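You operate a simulated robot arm through the tools that you are given. There is no shell and no other tool.

The job below is to be done with a simulated robot arm. You get a single attempt, and the scene is never put back.

## Task
Swap the cracked cup on the stand gripper for the orange one.
Fine: twist the new cup tight; the old one goes in the deep orange tub.
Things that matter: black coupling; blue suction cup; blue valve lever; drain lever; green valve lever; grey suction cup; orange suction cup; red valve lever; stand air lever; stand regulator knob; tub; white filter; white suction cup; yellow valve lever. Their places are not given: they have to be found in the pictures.

Only the result counts: the job must be done as asked and must still hold three seconds after the hand-in. Knocking over, shifting, dropping, spilling or breaking anything else fails it.

## Robot
A 6-joint arm with a two-finger gripper, fixed in place. Base frame: the origin is at the foot of the arm, x ahead of it, y to its left, z up; the work surface is at about z = 930. Units: mm, rad, N and s.
Its first joint turns from -2.897 to 2.897 rad. Payload 3.43 kg.
Tool frame: the origin (TCP) lies between the finger pads and is the grasp point; the fingertips stand 20 mm ahead of it; z points along the fingers, y is the line along which they close. The gripper opens to 190 mm. The gripper's body begins 248 mm behind the TCP.
Orientation is that of the tool frame in the base frame, as a unit quaternion [w, x, y, z]. With the fingers straight down and closing along the base's y, the tool's x points along the base's -x, its y along +y and its z along -z.

## Interface
- The arm moves only by the tool play_rows. Its arguments are lists of equal length, an entry for each row: "xyz": the shift along the base's x, y, z in mm, a list of three; "turn": the turn, a rotation vector about the base's x, y, z in rad, a list of three; "jaw": the gripper command, from -1 (shut) to 1 (fully open), values between in proportion. In form: {"xyz": [[tx, ty, tz], ...], "turn": [[ax, ay, az], ...], "jaw": [jaw, ...]}. A call has 1 to 20 rows; each row is the pose to reach, as a shift and turn from the pose commanded when the call began. Each row takes 0.2 s and may step no farther than 50 mm and 0.15 rad from the row before; otherwise, or with a gripper value out of range, the whole call is refused. A pose out of reach is approached as far as the arm can. The call stops where the force on the tool passes 40 N (or 10 N more than at its start, if that is more) or the arm is blocked; 0.2 s more then pass. The fingers move at their own pace (about 153 mm/s each) and stop on an object; they squeeze with about 28 N. The grip force told is the motor's: it shows also when the fingers shut on nothing. Time passes only in rows, and 0.2 s behind the last, so rows that repeat a pose let the fingers close. The reply holds the time, the measured pose of the TCP, the force on the tool along the base axes, the opening and the grip force, in the units named above and with some noise, with the torque about the TCP (base axes, N m) and any sound that the robot's microphone picked up.
- Cameras (640 x 400 px; columns grow to the right, rows downward): "scene" is fixed at [50.6, -650.1, 1672.9]; the picture's right is [0.40, -0.92, 0.00], its down [-0.57, -0.25, -0.79] and it looks along [0.72, 0.31, -0.62] (base axes); focal length 340 px, centre (320, 200). "wrist" rides on the gripper at [71, -8, -288] in the tool frame; the picture's right is [0.12, 0.99, 0.00], its down [-0.96, 0.11, -0.25] and it looks along [-0.25, 0.03, 0.97] (tool axes); focal length 261 px, centre (320, 200).
- camera(camera): a new picture of that camera. No time passes.
- raise_lower(by): slides the trunk up (or, below 0, down) by that many mm; the arm rides with it, the base frame stays. It gives what a move gives, with no picture.
- locate(camera, pixels): there is no depth. For up to 12 entries [column, row, z] of the newest picture of that camera ("zoom" is the newest enlarged one), the place [x, y] in the base frame at which the ray of that pixel passes the height z, good to about 3 mm. No time passes.
- zoom(camera, box): a new picture of the part [left, top, right, bottom] of that camera's present view, enlarged. No time passes.
- finish_job(): hands the job in; it is judged then, once.

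Unless the task says otherwise, let go and move clear before handing in.

The tools are called after "Emit:" as a command line: name --argument value ..., lists and objects as JSON in quotes. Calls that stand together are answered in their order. play_rows: Moves the arm, as the interface text tells. Its arguments: {"type":"object","properties":{"xyz":{"type":"array","items":{"type":"array","items":{"type":"number"}}},"turn":{"type":"array","items":{"type":"array","items":{"type":"number"}}},"jaw":{"type":"array","items":{"type":"number"}}},"required":["xyz","turn","jaw"]} The other tools are called the same way: raise_lower (by) slides the trunk up or down; camera (camera) takes a picture; locate (camera, pixels) gives the place at which the rays of pixels pass given heights; zoom (camera, box) takes an enlarged picture of a part of a camera's view; finish_job () hands the job in.

At the start:

```text
time_s: 0.0
position: [769.2, -6.3, 1213.9]
ee_rot: [-0.001, 0.0, 1.0, -0.001]
ft_force: [0.4, -0.6, 0.5]
wrist_torque: [-0.01, -0.03, 0.0]
grip_width: 190.1
grip_force: 0.1
trunk travel left (down, up): [-250.0, 190.0]
```

scene: 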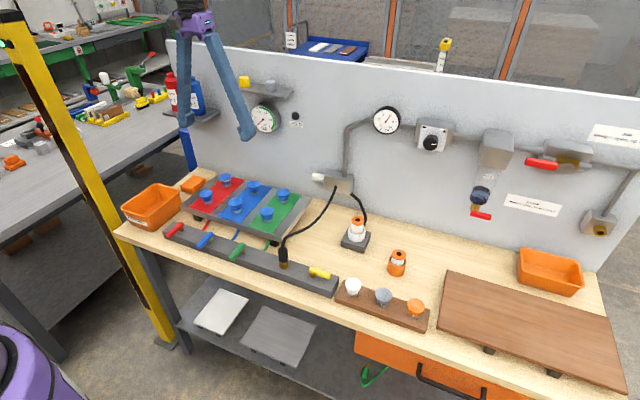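
wrist: 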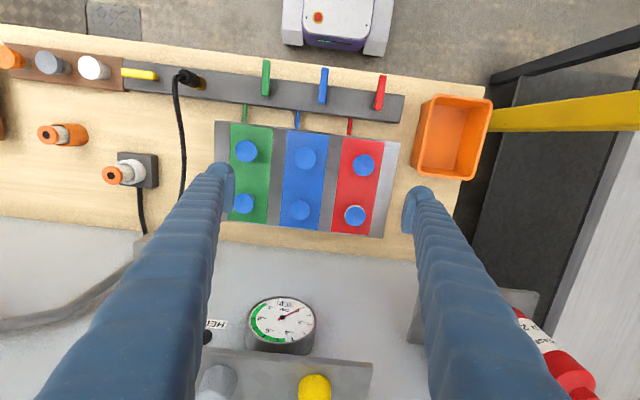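

The scene shows a stand with a cup at about (357,232), an orange item at (397,262), and a rack with white, grey and orange cups at (353,287), (384,297), (415,306). I'll zoom in to get the details before moving.

Emit:
zoom --camera "scene" --box '[320, 200, 440, 335]'

Emit:
zoom --camera "scene" --box '[110, 150, 350, 300]'

Emit:
zoom --camera "scene" --box '[300, 90, 640, 300]'

Emit:
zoom --camera "wrist" --box '[0, 30, 220, 240]'

```text
2.96 times, centred on (380, 268) of scene
```

zoom: 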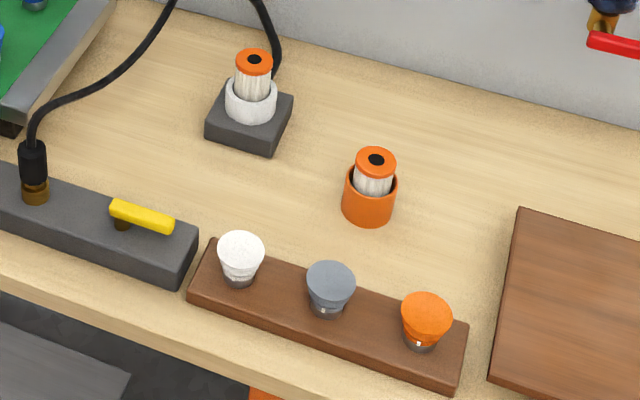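

```text
2.67 times, centred on (230, 225) of scene
```

zoom: 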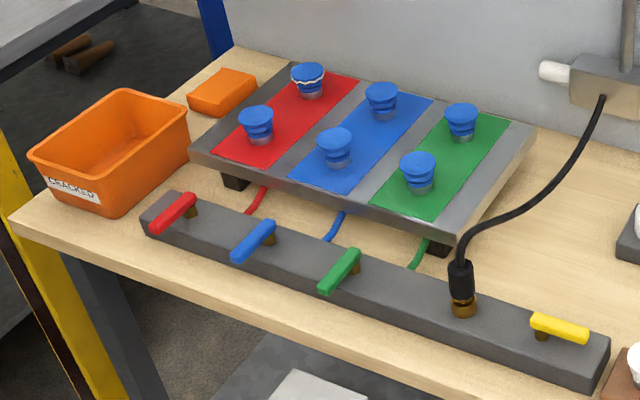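

```text
1.88 times, centred on (470, 195) of scene
```

zoom: 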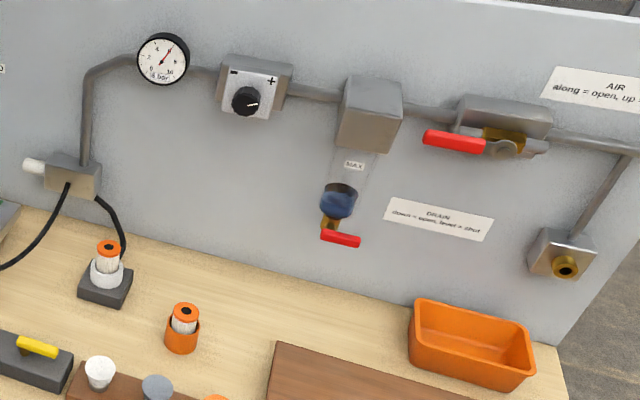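

```text
1.90 times, centred on (110, 135) of wrist
```

zoom: 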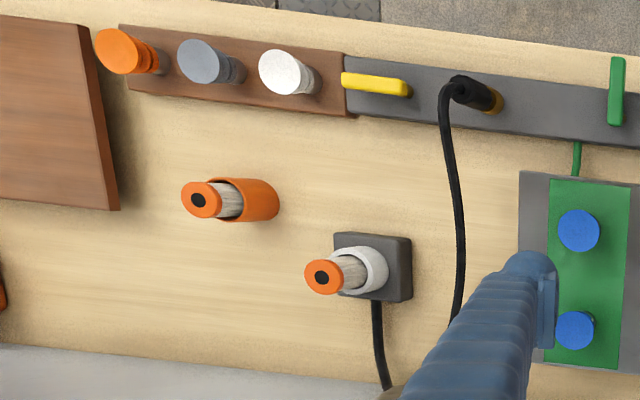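

The black-plate stand has six blue cups on red, blue and green strips; the one near (227,178) in the scene shows a white line. I'll zoom in closer on it, on the tubs and on the labels.

Emit:
zoom --camera "scene" --box '[190, 160, 250, 210]'

Emit:
zoom --camera "scene" --box '[235, 165, 310, 225]'

Emit:
zoom --camera "scene" --box '[230, 60, 350, 200]'

Emit:
zoom --camera "scene" --box '[560, 110, 640, 160]'

Emit:
zoom --camera "wrist" --box '[210, 50, 500, 250]'

Emit:
zoom --camera "wrist" --box '[180, 260, 420, 400]'

Emit:
zoom --camera "scene" --box '[110, 165, 220, 240]'

Emit:
zoom --camera "scene" --box '[340, 90, 470, 170]'

```text
8.00 times, centred on (220, 185) of scene
```

zoom: 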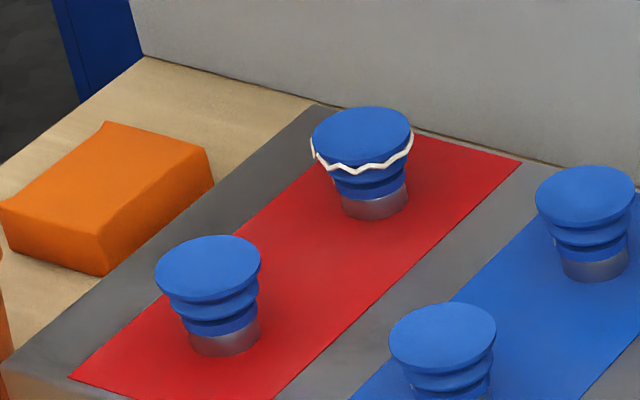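

```text
6.67 times, centred on (272, 195) of scene
```

zoom: 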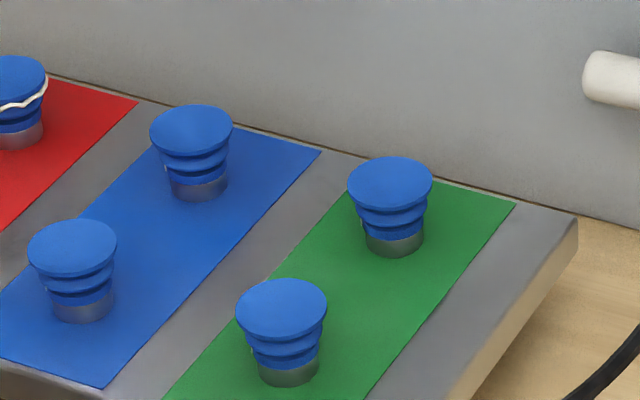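

```text
2.86 times, centred on (290, 130) of scene
```

zoom: 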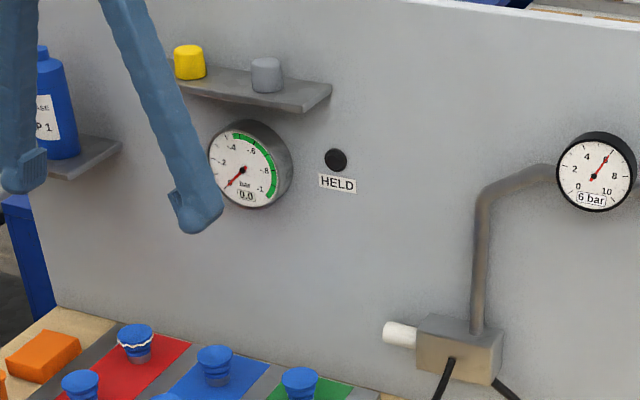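

```text
8.00 times, centred on (600, 135) of scene
```

zoom: 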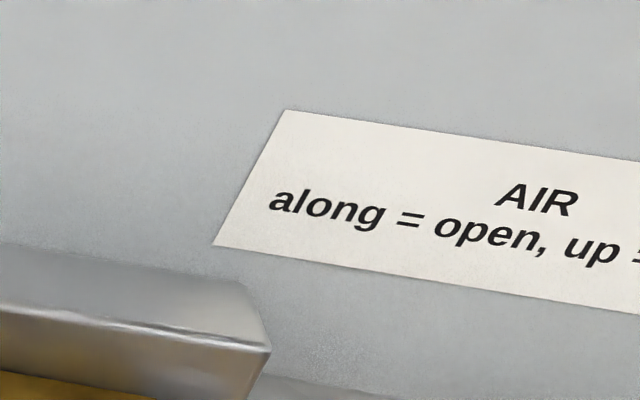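

```text
2.00 times, centred on (355, 150) of wrist
```

zoom: 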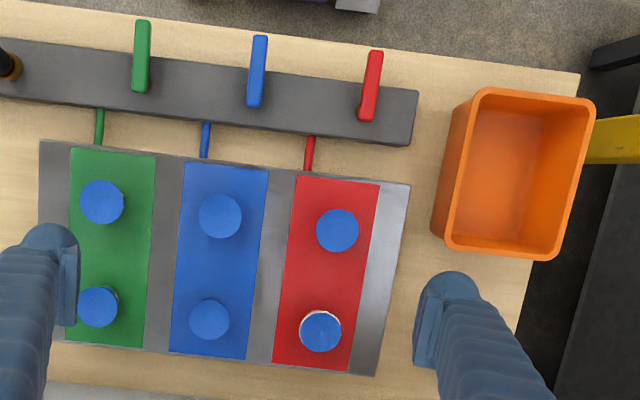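

```text
2.67 times, centred on (300, 330) of wrist
```

zoom: 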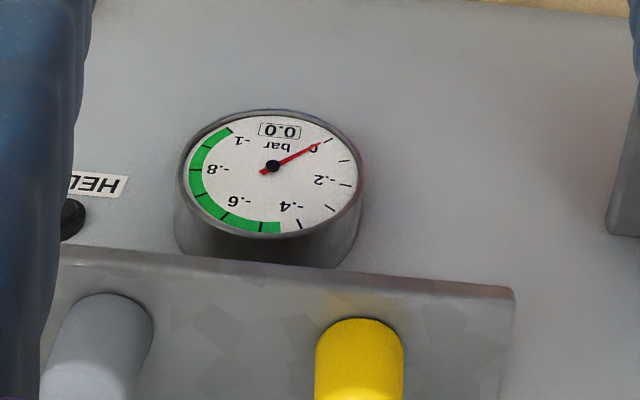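

```text
5.33 times, centred on (165, 202) of scene
```

zoom: 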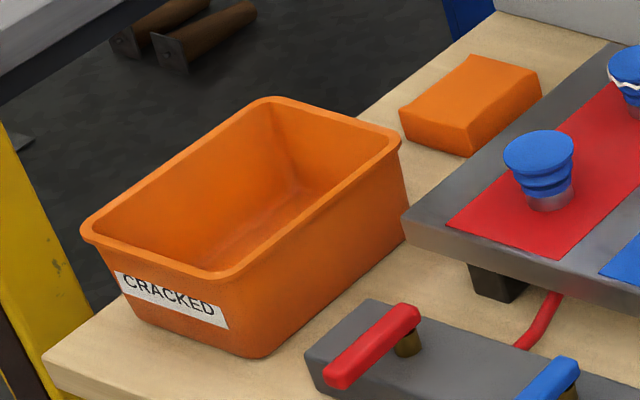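

```text
4.92 times, centred on (405, 130) of scene
```

zoom: 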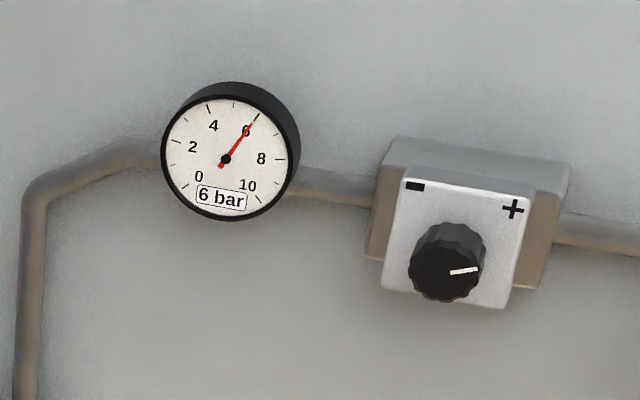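

The cracked cup is the one at the back of the red strip, scene (225,176) and wrist (355,215). The deep tub, labelled CRACKED, is at scene (150,205), and the right-hand orange tray looks shallow. I'll triangulate the important points with both cameras.

Emit:
locate --camera "scene" --pixels '[[225.1, 176.2, 980], [225.1, 176.2, 1010], [225.1, 176.2, 1040], [206, 193.1, 980], [206, 193.1, 1010], [206, 193.1, 1040], [415.8, 305.2, 960], [415.8, 305.2, 990], [415.8, 305.2, 1020], [384, 295, 960], [384, 295, 990], [384, 295, 1020]]'

Emit:
locate --camera "wrist" --pixels '[[355, 215.5, 980], [355, 215.5, 1010], [355, 215.5, 1040], [363.5, 165, 980], [363.5, 165, 1010], [363.5, 165, 1040], [6, 56, 960], [6, 56, 990], [6, 56, 1020], [47, 62, 960], [47, 62, 990], [47, 62, 1020]]'

```text
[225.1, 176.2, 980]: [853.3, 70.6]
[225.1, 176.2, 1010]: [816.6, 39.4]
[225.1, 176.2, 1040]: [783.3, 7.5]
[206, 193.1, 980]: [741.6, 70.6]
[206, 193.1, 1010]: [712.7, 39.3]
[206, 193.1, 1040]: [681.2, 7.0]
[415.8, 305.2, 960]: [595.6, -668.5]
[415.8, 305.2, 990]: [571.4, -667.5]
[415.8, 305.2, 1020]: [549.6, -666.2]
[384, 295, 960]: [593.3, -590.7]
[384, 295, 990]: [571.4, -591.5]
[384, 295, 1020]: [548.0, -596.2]
```

```text
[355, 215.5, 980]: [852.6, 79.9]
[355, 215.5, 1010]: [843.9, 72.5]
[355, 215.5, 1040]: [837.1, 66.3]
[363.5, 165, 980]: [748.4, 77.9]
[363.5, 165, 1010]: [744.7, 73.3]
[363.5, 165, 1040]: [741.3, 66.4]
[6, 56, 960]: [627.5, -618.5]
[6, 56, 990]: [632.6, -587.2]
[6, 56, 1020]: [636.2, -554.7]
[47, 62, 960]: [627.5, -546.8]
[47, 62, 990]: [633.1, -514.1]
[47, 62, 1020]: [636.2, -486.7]
```

Both cameras agree on the cracked cup at about (854, 76), with its top near z 976. Next I'll find the wall line, the shelf and gauge, the plate corners, the tub and the rack, so I can work out clearances.

Emit:
locate --camera "wrist" --pixels '[[400, 258, 930], [300, 246, 930], [385, 237, 955], [399, 143, 955], [216, 121, 955], [432, 95, 990], [491, 100, 990], [478, 180, 990], [414, 173, 990], [6, 56, 930], [47, 62, 930], [95, 68, 930]]'

Emit:
locate --camera "scene" --pixels '[[320, 203, 930], [500, 250, 930], [120, 207, 990], [161, 183, 990], [182, 192, 990], [153, 229, 990], [415.8, 305.2, 930], [384, 295, 930], [352, 284, 930], [430, 330, 930], [336, 303, 930], [335, 280, 930]]'

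Emit:
zoom --camera "scene" --box '[320, 260, 440, 335]'

```text
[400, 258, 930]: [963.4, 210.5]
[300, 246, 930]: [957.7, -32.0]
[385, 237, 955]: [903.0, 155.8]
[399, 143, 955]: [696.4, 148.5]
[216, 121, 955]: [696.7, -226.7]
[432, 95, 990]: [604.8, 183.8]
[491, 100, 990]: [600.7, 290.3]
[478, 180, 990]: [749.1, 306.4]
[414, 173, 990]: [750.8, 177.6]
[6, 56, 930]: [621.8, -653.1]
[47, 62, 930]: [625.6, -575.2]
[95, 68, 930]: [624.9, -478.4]
```

```text
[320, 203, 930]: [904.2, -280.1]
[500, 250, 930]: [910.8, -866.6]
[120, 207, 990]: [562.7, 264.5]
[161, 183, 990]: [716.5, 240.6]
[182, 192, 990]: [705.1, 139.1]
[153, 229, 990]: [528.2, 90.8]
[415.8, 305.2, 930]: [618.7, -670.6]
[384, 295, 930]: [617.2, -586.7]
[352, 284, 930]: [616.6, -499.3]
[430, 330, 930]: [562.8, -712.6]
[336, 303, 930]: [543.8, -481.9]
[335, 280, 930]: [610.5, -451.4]
```

```text
5.33 times, centred on (380, 298) of scene
```

zoom: 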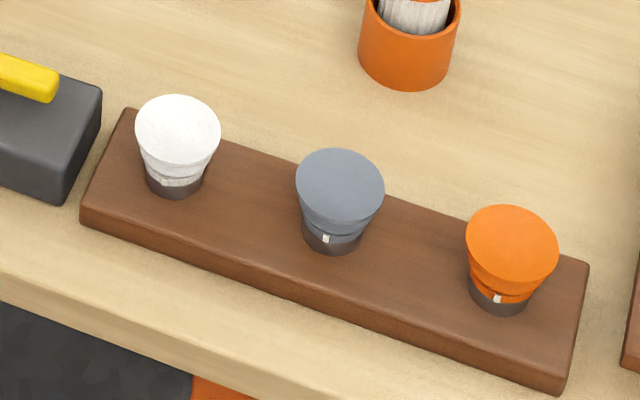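

The two cameras disagree with a bench at exactly z 930: the spare cups come out at about (625, -585..-668, ~920). I'll move the arm over the spare cups at a safe height for a better look with the wrist camera.

Emit:
play_rows --xyz '[[-20, -40, 0], [-40, -80, 0], [-60, -120, 0], [-80, -160, 0], [-100, -200, 0], [-115, -245, 0], [-130, -290, 0], [-145, -335, 0], [-160, -380, 0], [-165, -425, 0], [-170, -470, 0], [-170, -515, 0], [-170, -560, 0], [-170, -600, 0], [-170, -600, 0]]' --turn '[[0, 0, 0], [0, 0, 0], [0, 0, 0], [0, 0, 0], [0, 0, 0], [0, 0, 0], [0, 0, 0], [0, 0, 0], [0, 0, 0], [0, 0, 0], [0, 0, 0], [0, 0, 0], [0, 0, 0], [0, 0, 0], [0, 0, 0]]' --jaw '[1, 1, 1, 1, 1, 1, 1, 1, 1, 1, 1, 1, 1, 1, 1]'

Emit:
camera --camera "wrist"

Emit:
camera --camera "scene"

```text
time_s: 3.2
position: [598.6, -606.7, 1214.5]
ee_rot: [0.001, 0.0, 1.0, 0.0]
ft_force: [-0.3, -0.7, -0.3]
wrist_torque: [0.09, -0.05, 0.03]
grip_width: 190.0
grip_force: 0.1
trunk travel left (down, up): [-250.0, 190.0]
```

```text
taken
```

wrist: 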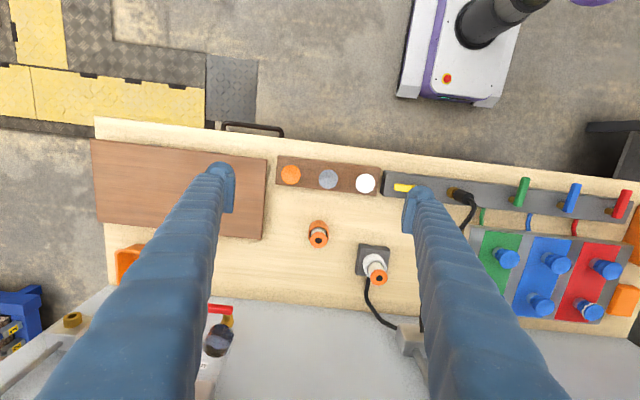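

```text
taken
```

scene: 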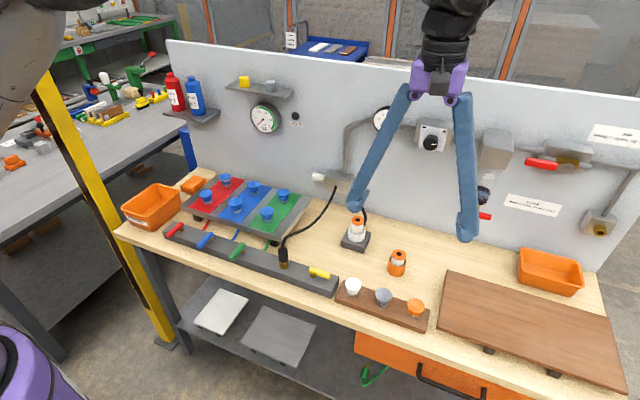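

The wrist picture now shows the spare cups at (290,173), (328,179) and (365,183). I'll triangulate them against the scene.

Emit:
zoom --camera "wrist" --box '[230, 120, 410, 290]'

Emit:
locate --camera "wrist" --pixels '[[290, 173, 900], [290, 173, 930], [290, 173, 960], [328, 179, 900], [328, 179, 930], [328, 179, 960], [365, 183, 900], [365, 183, 930], [365, 183, 960], [97, 118, 900], [97, 118, 930], [330, 151, 930]]'

```text
2.35 times, centred on (320, 205) of wrist
```

zoom: 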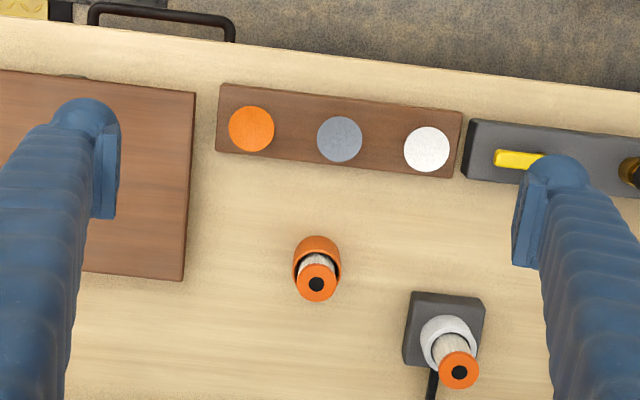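

```text
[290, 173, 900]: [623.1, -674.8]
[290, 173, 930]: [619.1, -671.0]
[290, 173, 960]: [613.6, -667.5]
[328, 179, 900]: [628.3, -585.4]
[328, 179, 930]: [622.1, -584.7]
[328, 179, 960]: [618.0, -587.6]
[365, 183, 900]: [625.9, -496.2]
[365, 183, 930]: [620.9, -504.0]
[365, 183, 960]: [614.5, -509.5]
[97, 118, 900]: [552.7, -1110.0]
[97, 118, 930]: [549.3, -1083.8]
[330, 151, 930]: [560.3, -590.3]
```

At the spare orange cup both cameras agree on (619, -671) with the top near z 930. I'll triangulate the rack's top corners and the bench level to get the cups' heights.

Emit:
locate --camera "wrist" --pixels '[[378.3, 195.6, 870], [378.3, 195.6, 890], [378.3, 195.6, 910], [275.7, 184.6, 870], [275.7, 184.6, 890], [275.7, 184.6, 910], [277.4, 156.1, 870], [277.4, 156.1, 890], [277.4, 156.1, 910], [380.4, 166.7, 870], [380.4, 166.7, 890], [380.4, 166.7, 910]]'

Emit:
locate --camera "scene" --pixels '[[344.4, 280.7, 870], [344.4, 280.7, 890], [344.4, 280.7, 910], [430.3, 309.6, 870], [430.3, 309.6, 890], [430.3, 309.6, 910], [426, 330.8, 870], [426, 330.8, 890], [426, 330.8, 910], [335.9, 298.9, 870], [335.9, 298.9, 890], [335.9, 298.9, 910]]'

```text
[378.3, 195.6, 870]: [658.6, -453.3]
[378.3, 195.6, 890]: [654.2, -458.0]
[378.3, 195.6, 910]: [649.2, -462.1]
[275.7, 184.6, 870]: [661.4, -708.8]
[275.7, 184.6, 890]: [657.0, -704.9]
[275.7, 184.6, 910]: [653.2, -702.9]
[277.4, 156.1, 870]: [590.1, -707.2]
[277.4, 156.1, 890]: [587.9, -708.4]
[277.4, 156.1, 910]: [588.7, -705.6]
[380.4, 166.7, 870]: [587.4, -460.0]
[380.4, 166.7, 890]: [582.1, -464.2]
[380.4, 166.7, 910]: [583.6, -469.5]
```

```text
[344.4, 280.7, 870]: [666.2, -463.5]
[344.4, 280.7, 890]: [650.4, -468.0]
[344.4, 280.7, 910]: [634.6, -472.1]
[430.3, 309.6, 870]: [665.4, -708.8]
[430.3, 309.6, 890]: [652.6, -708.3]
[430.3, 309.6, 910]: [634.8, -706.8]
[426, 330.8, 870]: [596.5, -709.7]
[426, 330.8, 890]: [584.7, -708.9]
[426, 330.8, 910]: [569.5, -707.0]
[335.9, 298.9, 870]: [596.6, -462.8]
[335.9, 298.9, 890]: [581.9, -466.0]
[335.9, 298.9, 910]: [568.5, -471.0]
```

The rack top comes out near z 885 and the spare cup tops near z 928, with the orange cup at about (620, -671). Next I'll move over the red strip to look closely at the cracked cup and the wall clearance.

Emit:
play_rows --xyz '[[10, 45, 0], [20, 90, 0], [30, 135, 0], [40, 180, 0], [50, 225, 0], [60, 270, 0], [70, 315, 0], [85, 360, 0], [100, 405, 0], [115, 450, 0], [130, 495, 0], [145, 540, -15], [160, 585, -35], [170, 630, -65], [180, 660, -95], [180, 683, -114], [180, 683, -114]]' --turn '[[0, 0, 0], [0, 0, 0], [0, 0, 0], [0, 0, 0], [0, 0, 0], [0, 0, 0], [0, 0, 0], [0, 0, 0], [0, 0, 0], [0, 0, 0], [0, 0, 0], [0, 0, 0], [0, 0, 0], [0, 0, 0], [0, 0, 0], [0, 0, 0], [0, 0, 0]]' --jaw '[1, 1, 1, 1, 1, 1, 1, 1, 1, 1, 1, 1, 1, 1, 1, 1, 1]'

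Emit:
camera --camera "wrist"

Emit:
zoom --camera "wrist" --box '[250, 130, 410, 250]'

Emit:
zoom --camera "scene" --box '[200, 160, 260, 198]'

Emit:
camera --camera "scene"

```text
refused: row 13 steps farther than a row can; nothing moved
```

```text
taken
```

wrist: 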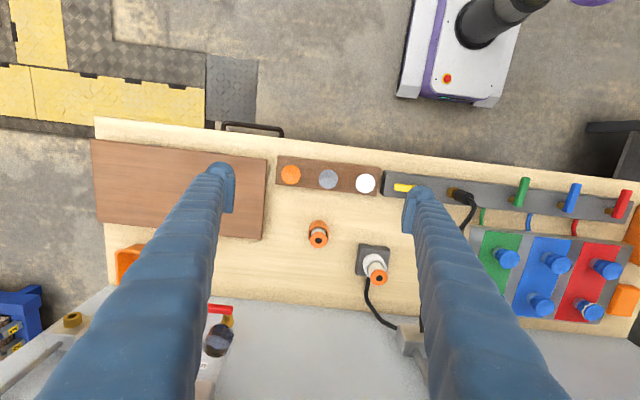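

```text
3.33 times, centred on (330, 190) of wrist
```

zoom: 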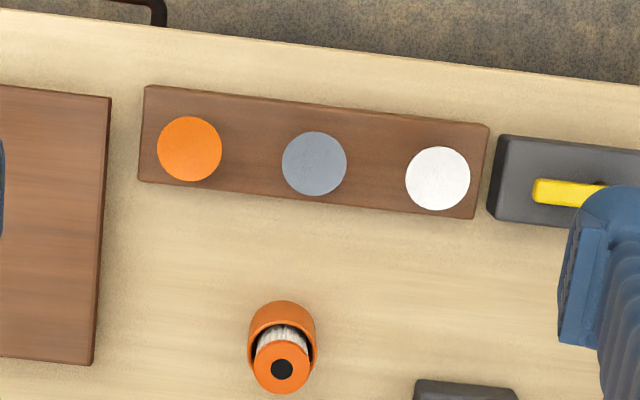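

```text
10.53 times, centred on (230, 179) of scene
```

zoom: 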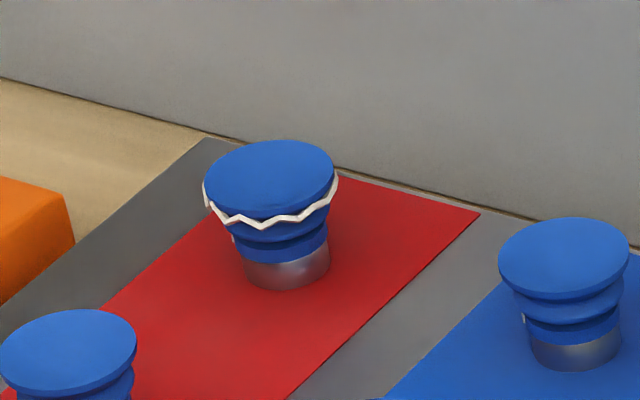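

```text
taken
```

scene: 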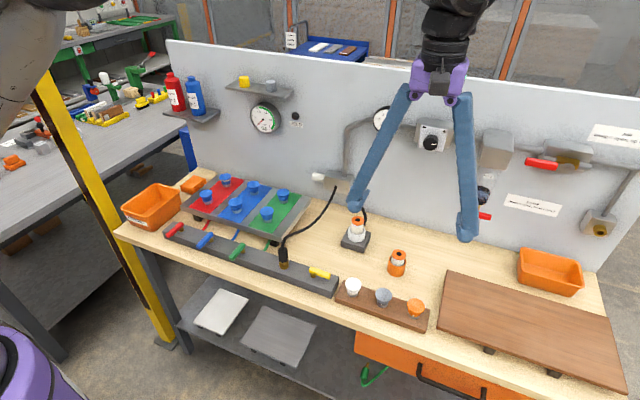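

The move was refused for step size. The plate cups carry a white tick on their scene-left side, for example at (524,318) in the zoom, and it should tell me the tight angle. I'll repeat the move with smaller steps.

Emit:
play_rows --xyz '[[10, 40, 0], [20, 80, 0], [30, 120, 0], [40, 160, 0], [50, 200, 0], [60, 240, 0], [70, 280, 0], [80, 320, 0], [90, 360, 0], [100, 400, 0], [110, 440, 0], [120, 480, 0], [130, 520, -10], [140, 560, -25], [150, 600, -45], [160, 635, -70], [170, 660, -95], [180, 683, -114], [180, 683, -114]]' --turn '[[0, 0, 0], [0, 0, 0], [0, 0, 0], [0, 0, 0], [0, 0, 0], [0, 0, 0], [0, 0, 0], [0, 0, 0], [0, 0, 0], [0, 0, 0], [0, 0, 0], [0, 0, 0], [0, 0, 0], [0, 0, 0], [0, 0, 0], [0, 0, 0], [0, 0, 0], [0, 0, 0], [0, 0, 0]]' --jaw '[1, 1, 1, 1, 1, 1, 1, 1, 1, 1, 1, 1, 1, 1, 1, 1, 1, 1, 1]'

Emit:
camera --camera "wrist"

Emit:
zoom --camera "wrist" --box '[240, 120, 420, 260]'

Emit:
camera --camera "scene"

```text
time_s: 7.2
position: [778.5, 76.0, 1100.5]
ee_rot: [0.0, 0.001, 1.0, 0.0]
ft_force: [-0.3, 0.5, -0.8]
wrist_torque: [-0.05, -0.01, 0.03]
grip_width: 190.1
grip_force: 0.1
trunk travel left (down, up): [-250.0, 190.0]
```

```text
taken
```

wrist: 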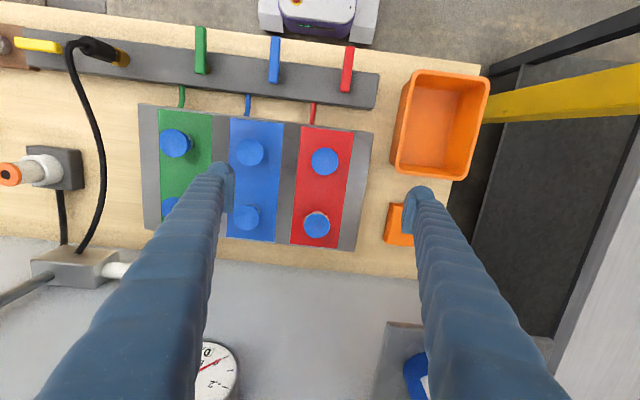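

```text
2.86 times, centred on (330, 190) of wrist
```

zoom: 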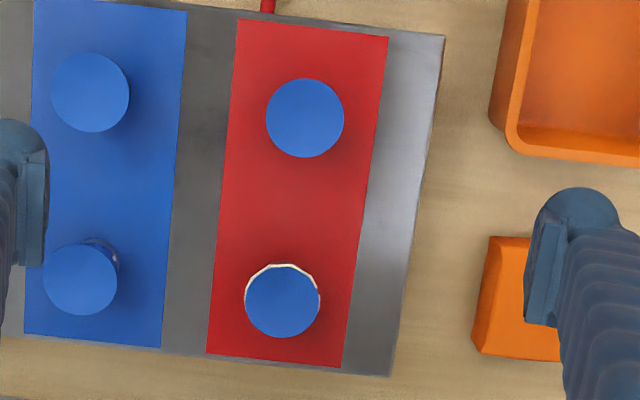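

```text
taken
```

scene: 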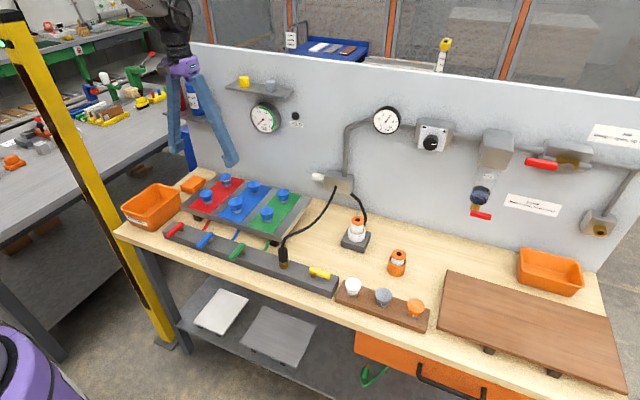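

The wrist picture shows the cracked cup at (316,225) with white zigzag around its edge. I'll refine its position, and check the plate, wall and gauge distances.

Emit:
locate --camera "zoom" --pixels '[[282, 302, 970], [282, 302, 980], [305, 118, 970], [305, 118, 980], [80, 280, 975], [90, 92, 975], [206, 352, 935], [341, 367, 935], [237, 19, 935], [390, 37, 935], [390, 376, 935], [444, 36, 935]]'

Emit:
locate --camera "scene" --pixels '[[225.1, 176.2, 970], [225.1, 176.2, 980], [206, 193.1, 970], [206, 193.1, 980], [320, 203, 870], [230, 185, 870]]'

Emit:
locate --camera "wrist" --pixels '[[250, 257, 870], [300, 265, 870], [380, 277, 870], [220, 370, 1150], [394, 322, 1150], [394, 322, 1250]]'

Emit:
zoom --camera "scene" --box '[160, 60, 320, 160]'

```text
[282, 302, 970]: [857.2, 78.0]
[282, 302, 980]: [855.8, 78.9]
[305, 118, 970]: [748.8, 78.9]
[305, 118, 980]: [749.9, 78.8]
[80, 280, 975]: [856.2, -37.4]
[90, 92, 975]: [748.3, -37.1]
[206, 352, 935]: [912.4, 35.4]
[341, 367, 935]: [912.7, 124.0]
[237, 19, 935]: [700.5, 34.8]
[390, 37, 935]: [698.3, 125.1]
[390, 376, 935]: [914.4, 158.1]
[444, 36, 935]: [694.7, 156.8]
```

```text
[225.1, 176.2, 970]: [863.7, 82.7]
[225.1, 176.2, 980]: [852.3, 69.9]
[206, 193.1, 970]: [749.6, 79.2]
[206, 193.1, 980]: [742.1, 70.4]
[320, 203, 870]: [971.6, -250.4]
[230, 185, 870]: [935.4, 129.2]
```

```text
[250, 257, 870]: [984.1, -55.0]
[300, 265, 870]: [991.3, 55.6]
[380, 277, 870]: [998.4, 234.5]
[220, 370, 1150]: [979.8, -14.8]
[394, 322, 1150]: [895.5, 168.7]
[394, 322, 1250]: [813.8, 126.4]
```

```text
4.00 times, centred on (240, 110) of scene
```

zoom: 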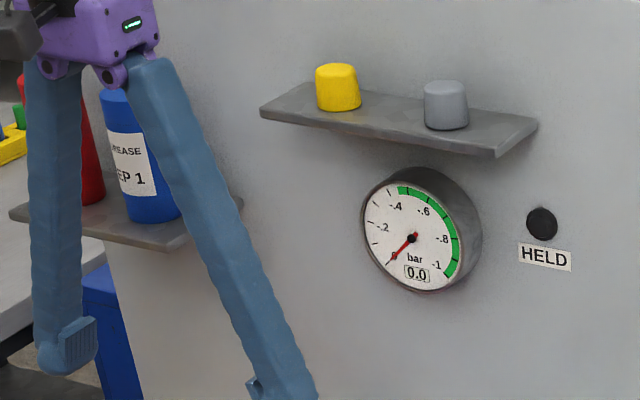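

The cracked cup sits at (856.5, 78) with its top at z ≈ 973 and the plate top at z ≈ 930. The bottle shelf (from about x 908, y > 174) and the cap shelf (x > 939, y < 72) limit how far I can turn here. I'll narrow the jaw, move above the cup and pre-turn clockwise so I have a long counter-clockwise stroke.

Emit:
play_rows --xyz '[[10, 0, 0], [20, 0, 0], [30, 0, 0], [40, 1, 0], [50, 1, 0], [60, 1, -10], [70, 2, -20], [78, 2, -30], [78, 2, -40], [78, 2, -50], [78, 2, -50]]' --turn '[[0, 0, -0.1], [0, 0, -0.22], [0, 0, -0.34], [0, 0, -0.46], [0, 0, -0.58], [0, 0, -0.7], [0, 0, -0.82], [0, 0, -0.94], [0, 0, -1.07], [0, 0, -1.2], [0, 0, -1.2]]' --jaw '[0.5, 0, -0.2, -0.25, -0.25, -0.25, -0.25, -0.25, -0.25, -0.25, -0.25]'

Emit:
camera --camera "wrist"

Emit:
camera --camera "scene"

```text
time_s: 9.6
position: [855.5, 78.2, 1050.6]
ee_rot: [-0.001, 0.565, 0.825, 0.0]
ft_force: [0.7, -0.1, 0.5]
wrist_torque: [0.02, 0.02, 0.01]
grip_width: 71.4
grip_force: 0.0
trunk travel left (down, up): [-250.0, 190.0]
```

```text
taken
```

wrist: 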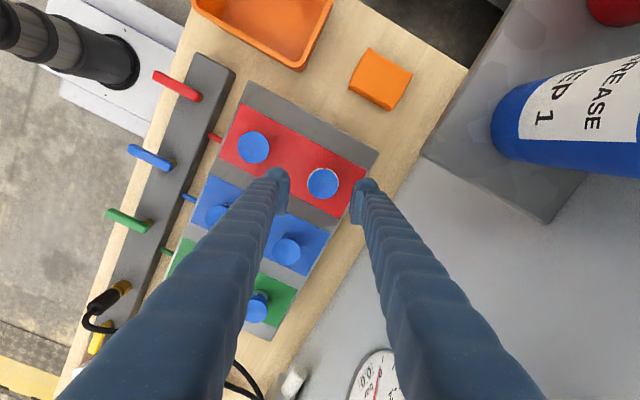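

```text
taken
```

scene: 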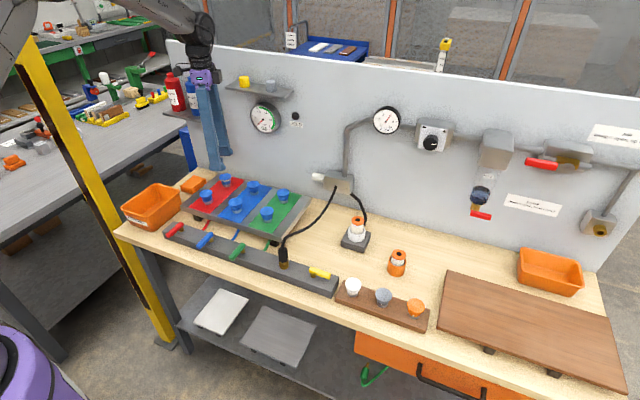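

The cup at wrist (323,184) lies almost exactly on the tool axis, which should project to about (320,184). I'll zoom in to fine-tune the centring and look for its tick.

Emit:
zoom --camera "wrist" --box '[280, 150, 370, 215]'

Emit:
locate --camera "wrist" --pixels '[[323, 184, 973], [253.5, 147.5, 973], [287, 251, 973], [257, 306, 973]]'

Emit:
zoom --camera "scene" --box '[170, 120, 260, 200]'

```text
6.15 times, centred on (325, 182) of wrist
```

zoom: 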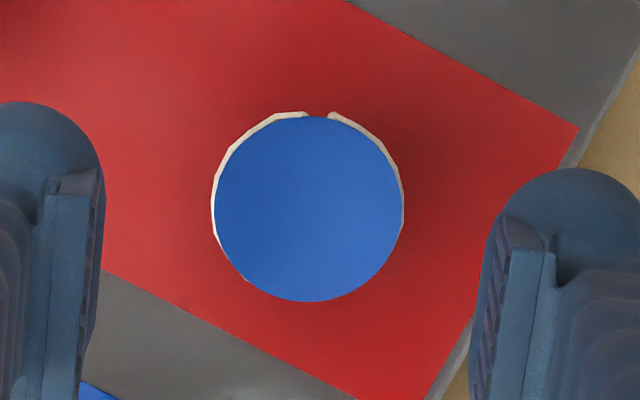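

```text
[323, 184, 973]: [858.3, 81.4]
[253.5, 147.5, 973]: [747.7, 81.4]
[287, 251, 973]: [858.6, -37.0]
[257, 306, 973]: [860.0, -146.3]
```

```text
5.00 times, centred on (215, 160) of scene
```

zoom: 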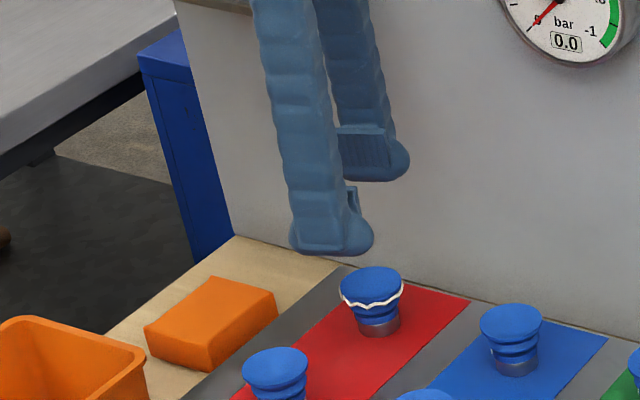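

The cup is centred about 4 mm along the closing line from the tool axis, near (858, 80). I'll correct for that and go down until the pads surround it, without closing yet.

Emit:
play_rows --xyz '[[2.5, 1.8, -10], [2.5, 1.8, -35], [2.5, 1.8, -60], [2.5, 1.8, -80], [2.5, 1.8, -90], [2.5, 1.8, -90]]' --turn '[[0, 0, 0], [0, 0, 0], [0, 0, 0], [0, 0, 0], [0, 0, 0], [0, 0, 0]]' --jaw '[-0.25, -0.25, -0.25, -0.25, -0.25, -0.25]'

Emit:
camera --camera "wrist"

Emit:
zoom --camera "scene" --box '[170, 120, 260, 200]'

```text
time_s: 11.0
position: [858.4, 79.3, 959.6]
ee_rot: [0.001, 0.565, 0.825, 0.0]
ft_force: [0.3, -0.1, 0.3]
wrist_torque: [0.03, 0.01, 0.02]
grip_width: 71.3
grip_force: 0.0
trunk travel left (down, up): [-250.0, 190.0]
```

```text
taken
```

wrist: 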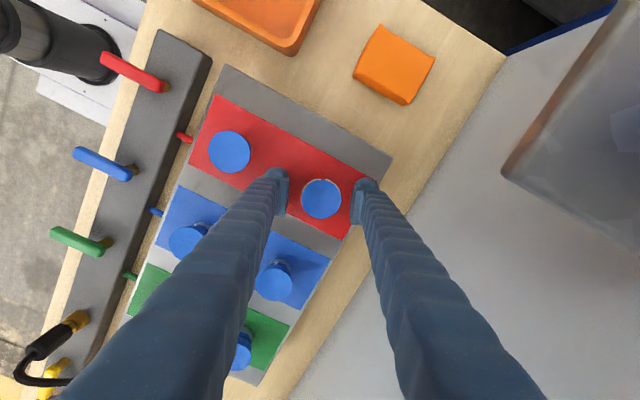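

```text
5.00 times, centred on (215, 160) of scene
```

zoom: 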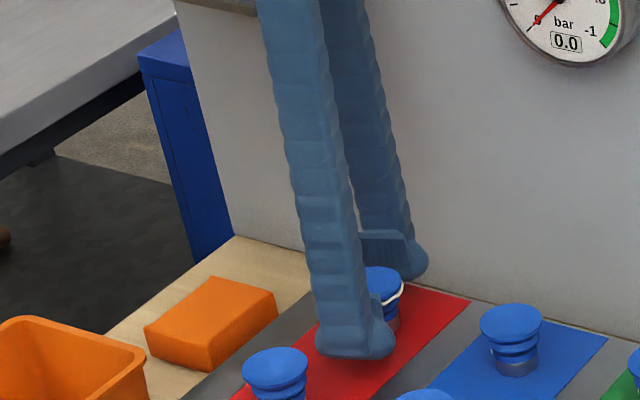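

The pads now straddle the cup, whose lip is at wrist (321,199) between the tips at (283,185) and (360,190). I'll close on it and check the grip.

Emit:
play_rows --xyz '[[0, 0, 0], [0, 0, 0], [0, 0, 0], [0, 0, 0]]' --turn '[[0, 0, 0], [0, 0, 0], [0, 0, 0], [0, 0, 0]]' --jaw '[-0.5, -1, -1, -1]'

Emit:
zoom --camera "wrist" --box '[260, 140, 380, 215]'

```text
time_s: 12.0
position: [859.2, 79.7, 960.4]
ee_rot: [0.0, 0.565, 0.825, 0.0]
ft_force: [5.2, 1.5, -1.2]
wrist_torque: [-0.03, 0.03, -0.07]
grip_width: 38.3
grip_force: 27.8
trunk travel left (down, up): [-250.0, 190.0]
```

```text
5.33 times, centred on (320, 178) of wrist
```

zoom: 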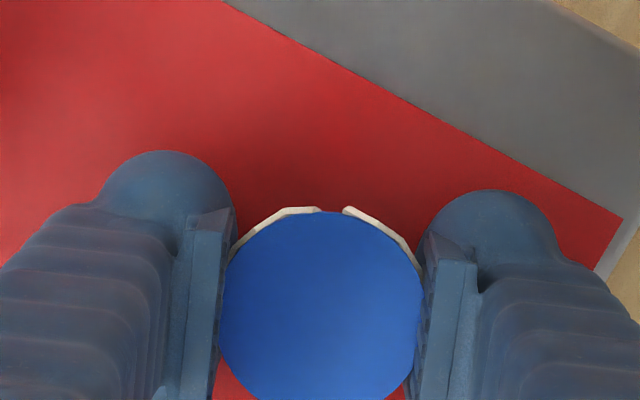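

The cup is held at 38.3 mm with 27.8 N. I'll start turning counter-clockwise from above and watch the torque.

Emit:
play_rows --xyz '[[0, 0, 0], [0, 0, 0], [0, 0, 0], [0, 0, 0], [0, 0, 0]]' --turn '[[0, 0, 0.06], [0, 0, 0.12], [0, 0, 0.18], [0, 0, 0.24], [0, 0, 0.3]]' --jaw '[-1, -1, -1, -1, -1]'

Emit:
zoom --camera "wrist" --box '[260, 140, 380, 215]'

Emit:
zoom --camera "scene" --box '[200, 150, 260, 200]'

```text
time_s: 13.2
position: [860.5, 79.4, 960.1]
ee_rot: [0.0, 0.434, 0.901, 0.0]
ft_force: [7.9, 1.8, 0.6]
wrist_torque: [-0.03, 0.0, -0.06]
grip_width: 38.3
grip_force: 27.6
trunk travel left (down, up): [-250.0, 190.0]
```

```text
5.33 times, centred on (320, 178) of wrist
```

zoom: 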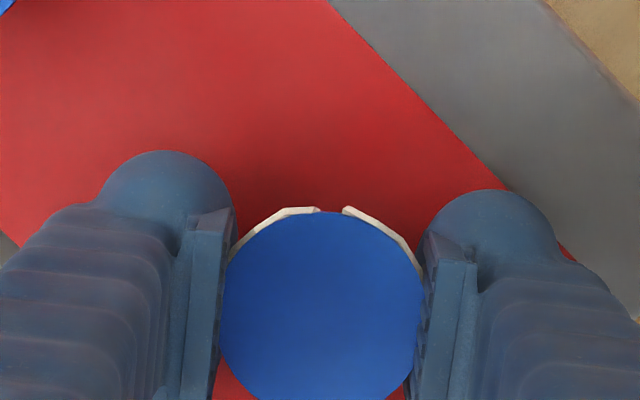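

```text
8.00 times, centred on (230, 175) of scene
```

zoom: 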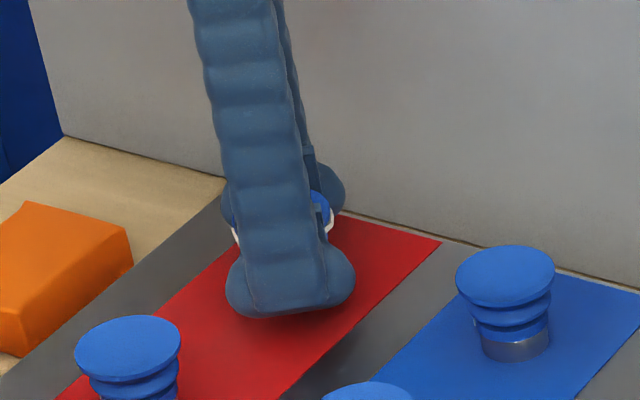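

The cup turns with the jaw: the crack gap stays fixed relative to the fingers and the torque is tiny. There is a small +x side force, so I'll shift +1.5 mm while I keep turning counter-clockwise.

Emit:
play_rows --xyz '[[0.7, 0, 0], [1.5, 0.2, 0], [1.5, 0.2, 0], [1.5, 0.2, 0], [1.5, 0.2, 0], [1.5, 0.2, 0], [1.5, 0.2, 0], [1.5, 0.2, 0]]' --turn '[[0, 0, 0.08], [0, 0, 0.16], [0, 0, 0.24], [0, 0, 0.32], [0, 0, 0.4], [0, 0, 0.5], [0, 0, 0.6], [0, 0, 0.7]]' --jaw '[-1, -1, -1, -1, -1, -1, -1, -1]'

Emit:
zoom --camera "wrist" --box '[260, 140, 380, 215]'

Emit:
zoom --camera "scene" --box '[200, 150, 260, 200]'

```text
time_s: 15.0
position: [860.3, 79.3, 960.0]
ee_rot: [-0.001, 0.099, 0.995, -0.001]
ft_force: [0.6, 2.1, 0.8]
wrist_torque: [-0.09, 0.06, -0.06]
grip_width: 38.3
grip_force: 28.3
trunk travel left (down, up): [-250.0, 190.0]
```

```text
5.33 times, centred on (320, 178) of wrist
```

zoom: 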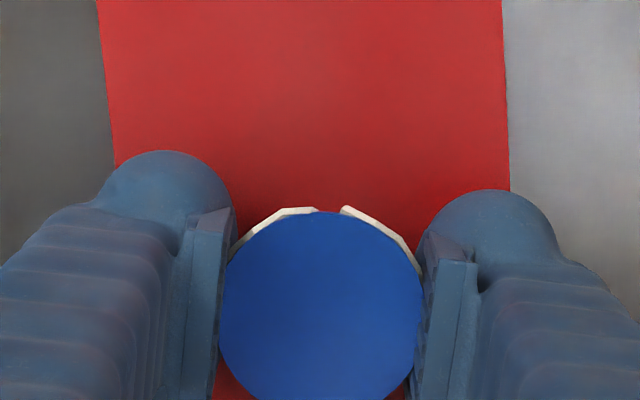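

```text
8.00 times, centred on (230, 175) of scene
```

zoom: 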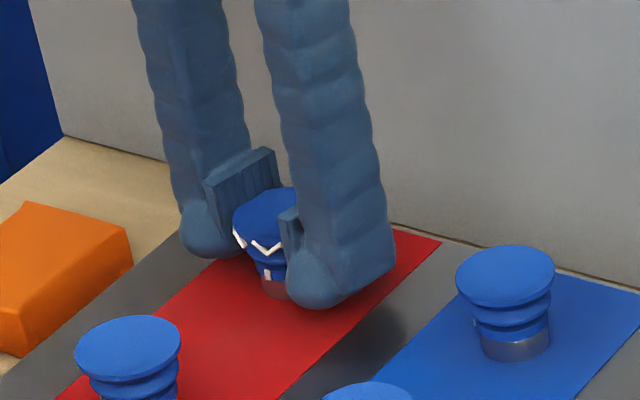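

I've turned 1.0 rad so far, and the tick now shows at (267,272) in the scene zoom. I'll continue turning to about +0.5 rad.

Emit:
play_rows --xyz '[[0, 0.3, 0], [0, 0.5, 0], [0, 0.5, 0], [0, 0.5, 0], [0, 0.5, 0], [0, 0.5, 0], [0, 0.5, 0]]' --turn '[[0, 0, 0.1], [0, 0, 0.2], [0, 0, 0.3], [0, 0, 0.4], [0, 0, 0.5], [0, 0, 0.6], [0, 0, 0.7]]' --jaw '[-1, -1, -1, -1, -1, -1, -1]'

Emit:
camera --camera "scene"

Emit:
zoom --camera "scene" --box '[200, 150, 260, 200]'

```text
time_s: 16.6
position: [860.5, 80.0, 960.4]
ee_rot: [0.0, -0.248, 0.969, 0.0]
ft_force: [0.9, 0.2, 0.0]
wrist_torque: [-0.01, -0.03, -1.18]
grip_width: 39.1
grip_force: 28.0
trunk travel left (down, up): [-250.0, 190.0]
```

```text
taken
```

scene: 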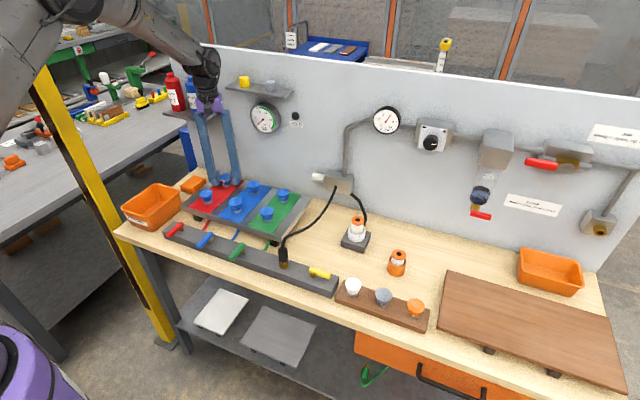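

```text
8.00 times, centred on (230, 175) of scene
```

zoom: 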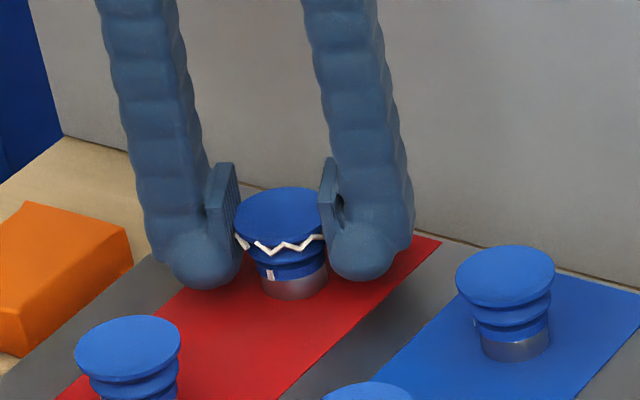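

The torque jumped to -1.18 N·m and the cup slipped a little in the jaw. The tick at (270,273) now faces -x, so it looks like a bayonet of about 60° that has reached its open stop. I'll relax the twist slightly and lift gently in small steps.

Emit:
play_rows --xyz '[[0, 0, 0], [0, 0, 0], [0, 0, 2], [0, 0, 4], [0, 0, 6]]' --turn '[[0, 0, -0.02], [0, 0, -0.03], [0, 0, -0.03], [0, 0, -0.03], [0, 0, -0.03]]' --jaw '[-1, -1, -1, -1, -1]'

Emit:
zoom --camera "scene" --box '[200, 150, 260, 200]'

```text
time_s: 17.8
position: [860.9, 78.4, 966.6]
ee_rot: [0.0, -0.232, 0.973, 0.0]
ft_force: [0.8, 0.6, -3.0]
wrist_torque: [0.0, 0.0, -0.29]
grip_width: 38.6
grip_force: 27.4
trunk travel left (down, up): [-250.0, 190.0]
```

```text
8.00 times, centred on (230, 175) of scene
```

zoom: 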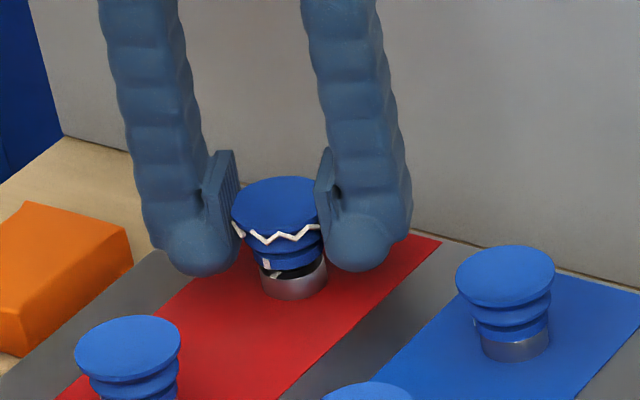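

The cup is rising off the metal collar, with a gap visible at (285,270) and only -3 N. The collar stays on the plate and carries its own tick at (275,275). I'll continue lifting.

Emit:
play_rows --xyz '[[0, 0, 4], [0, 0, 8], [0, 0, 14], [0, 0, 24], [0, 0, 40], [0, 0, 60], [0, 0, 85], [0, 0, 110]]' --turn '[[0, 0, 0], [0, 0, 0], [0, 0, 0], [0, 0, 0], [0, 0, 0], [0, 0, 0], [0, 0, 0], [0, 0, 0]]' --jaw '[-1, -1, -1, -1, -1, -1, -1, -1]'

Emit:
camera --camera "scene"

Emit:
zoom --camera "scene" --box '[190, 120, 270, 200]'

Emit:
camera --camera "wrist"

```text
time_s: 19.6
position: [859.0, 78.5, 1077.0]
ee_rot: [0.0, -0.233, 0.972, 0.0]
ft_force: [-0.2, 0.6, 0.4]
wrist_torque: [0.0, -0.05, -0.07]
grip_width: 38.9
grip_force: 27.8
trunk travel left (down, up): [-250.0, 190.0]
```

```text
taken
```

scene: 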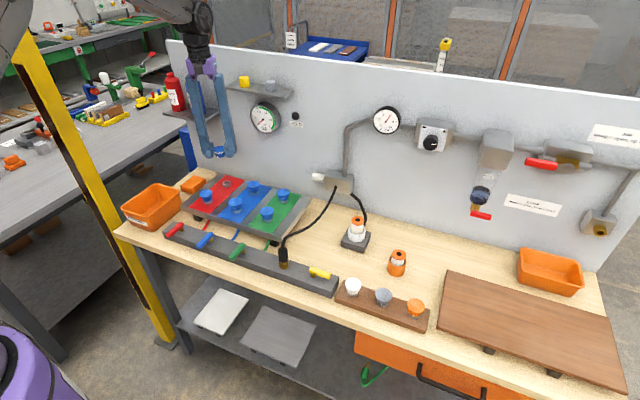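

```text
5.00 times, centred on (230, 160) of scene
```

zoom: 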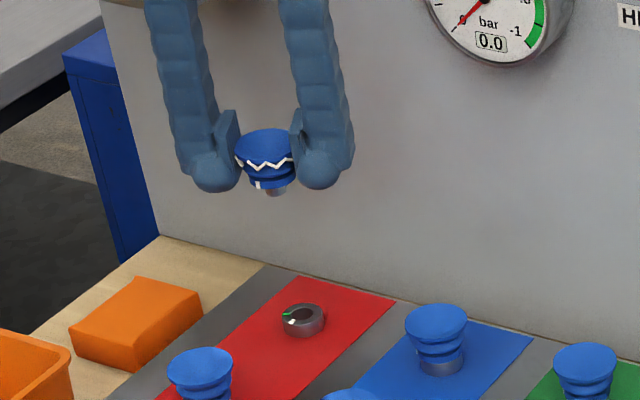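

```text
taken
```

wrist: 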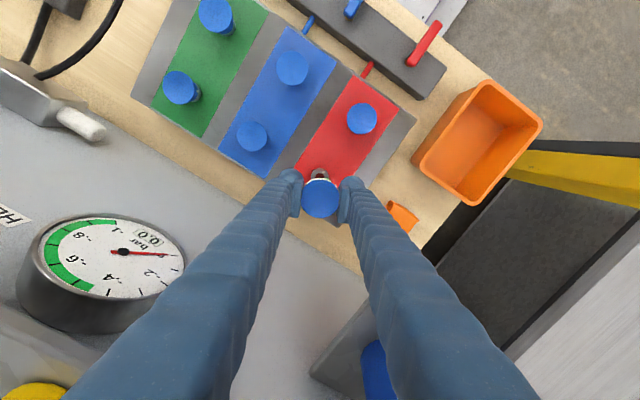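

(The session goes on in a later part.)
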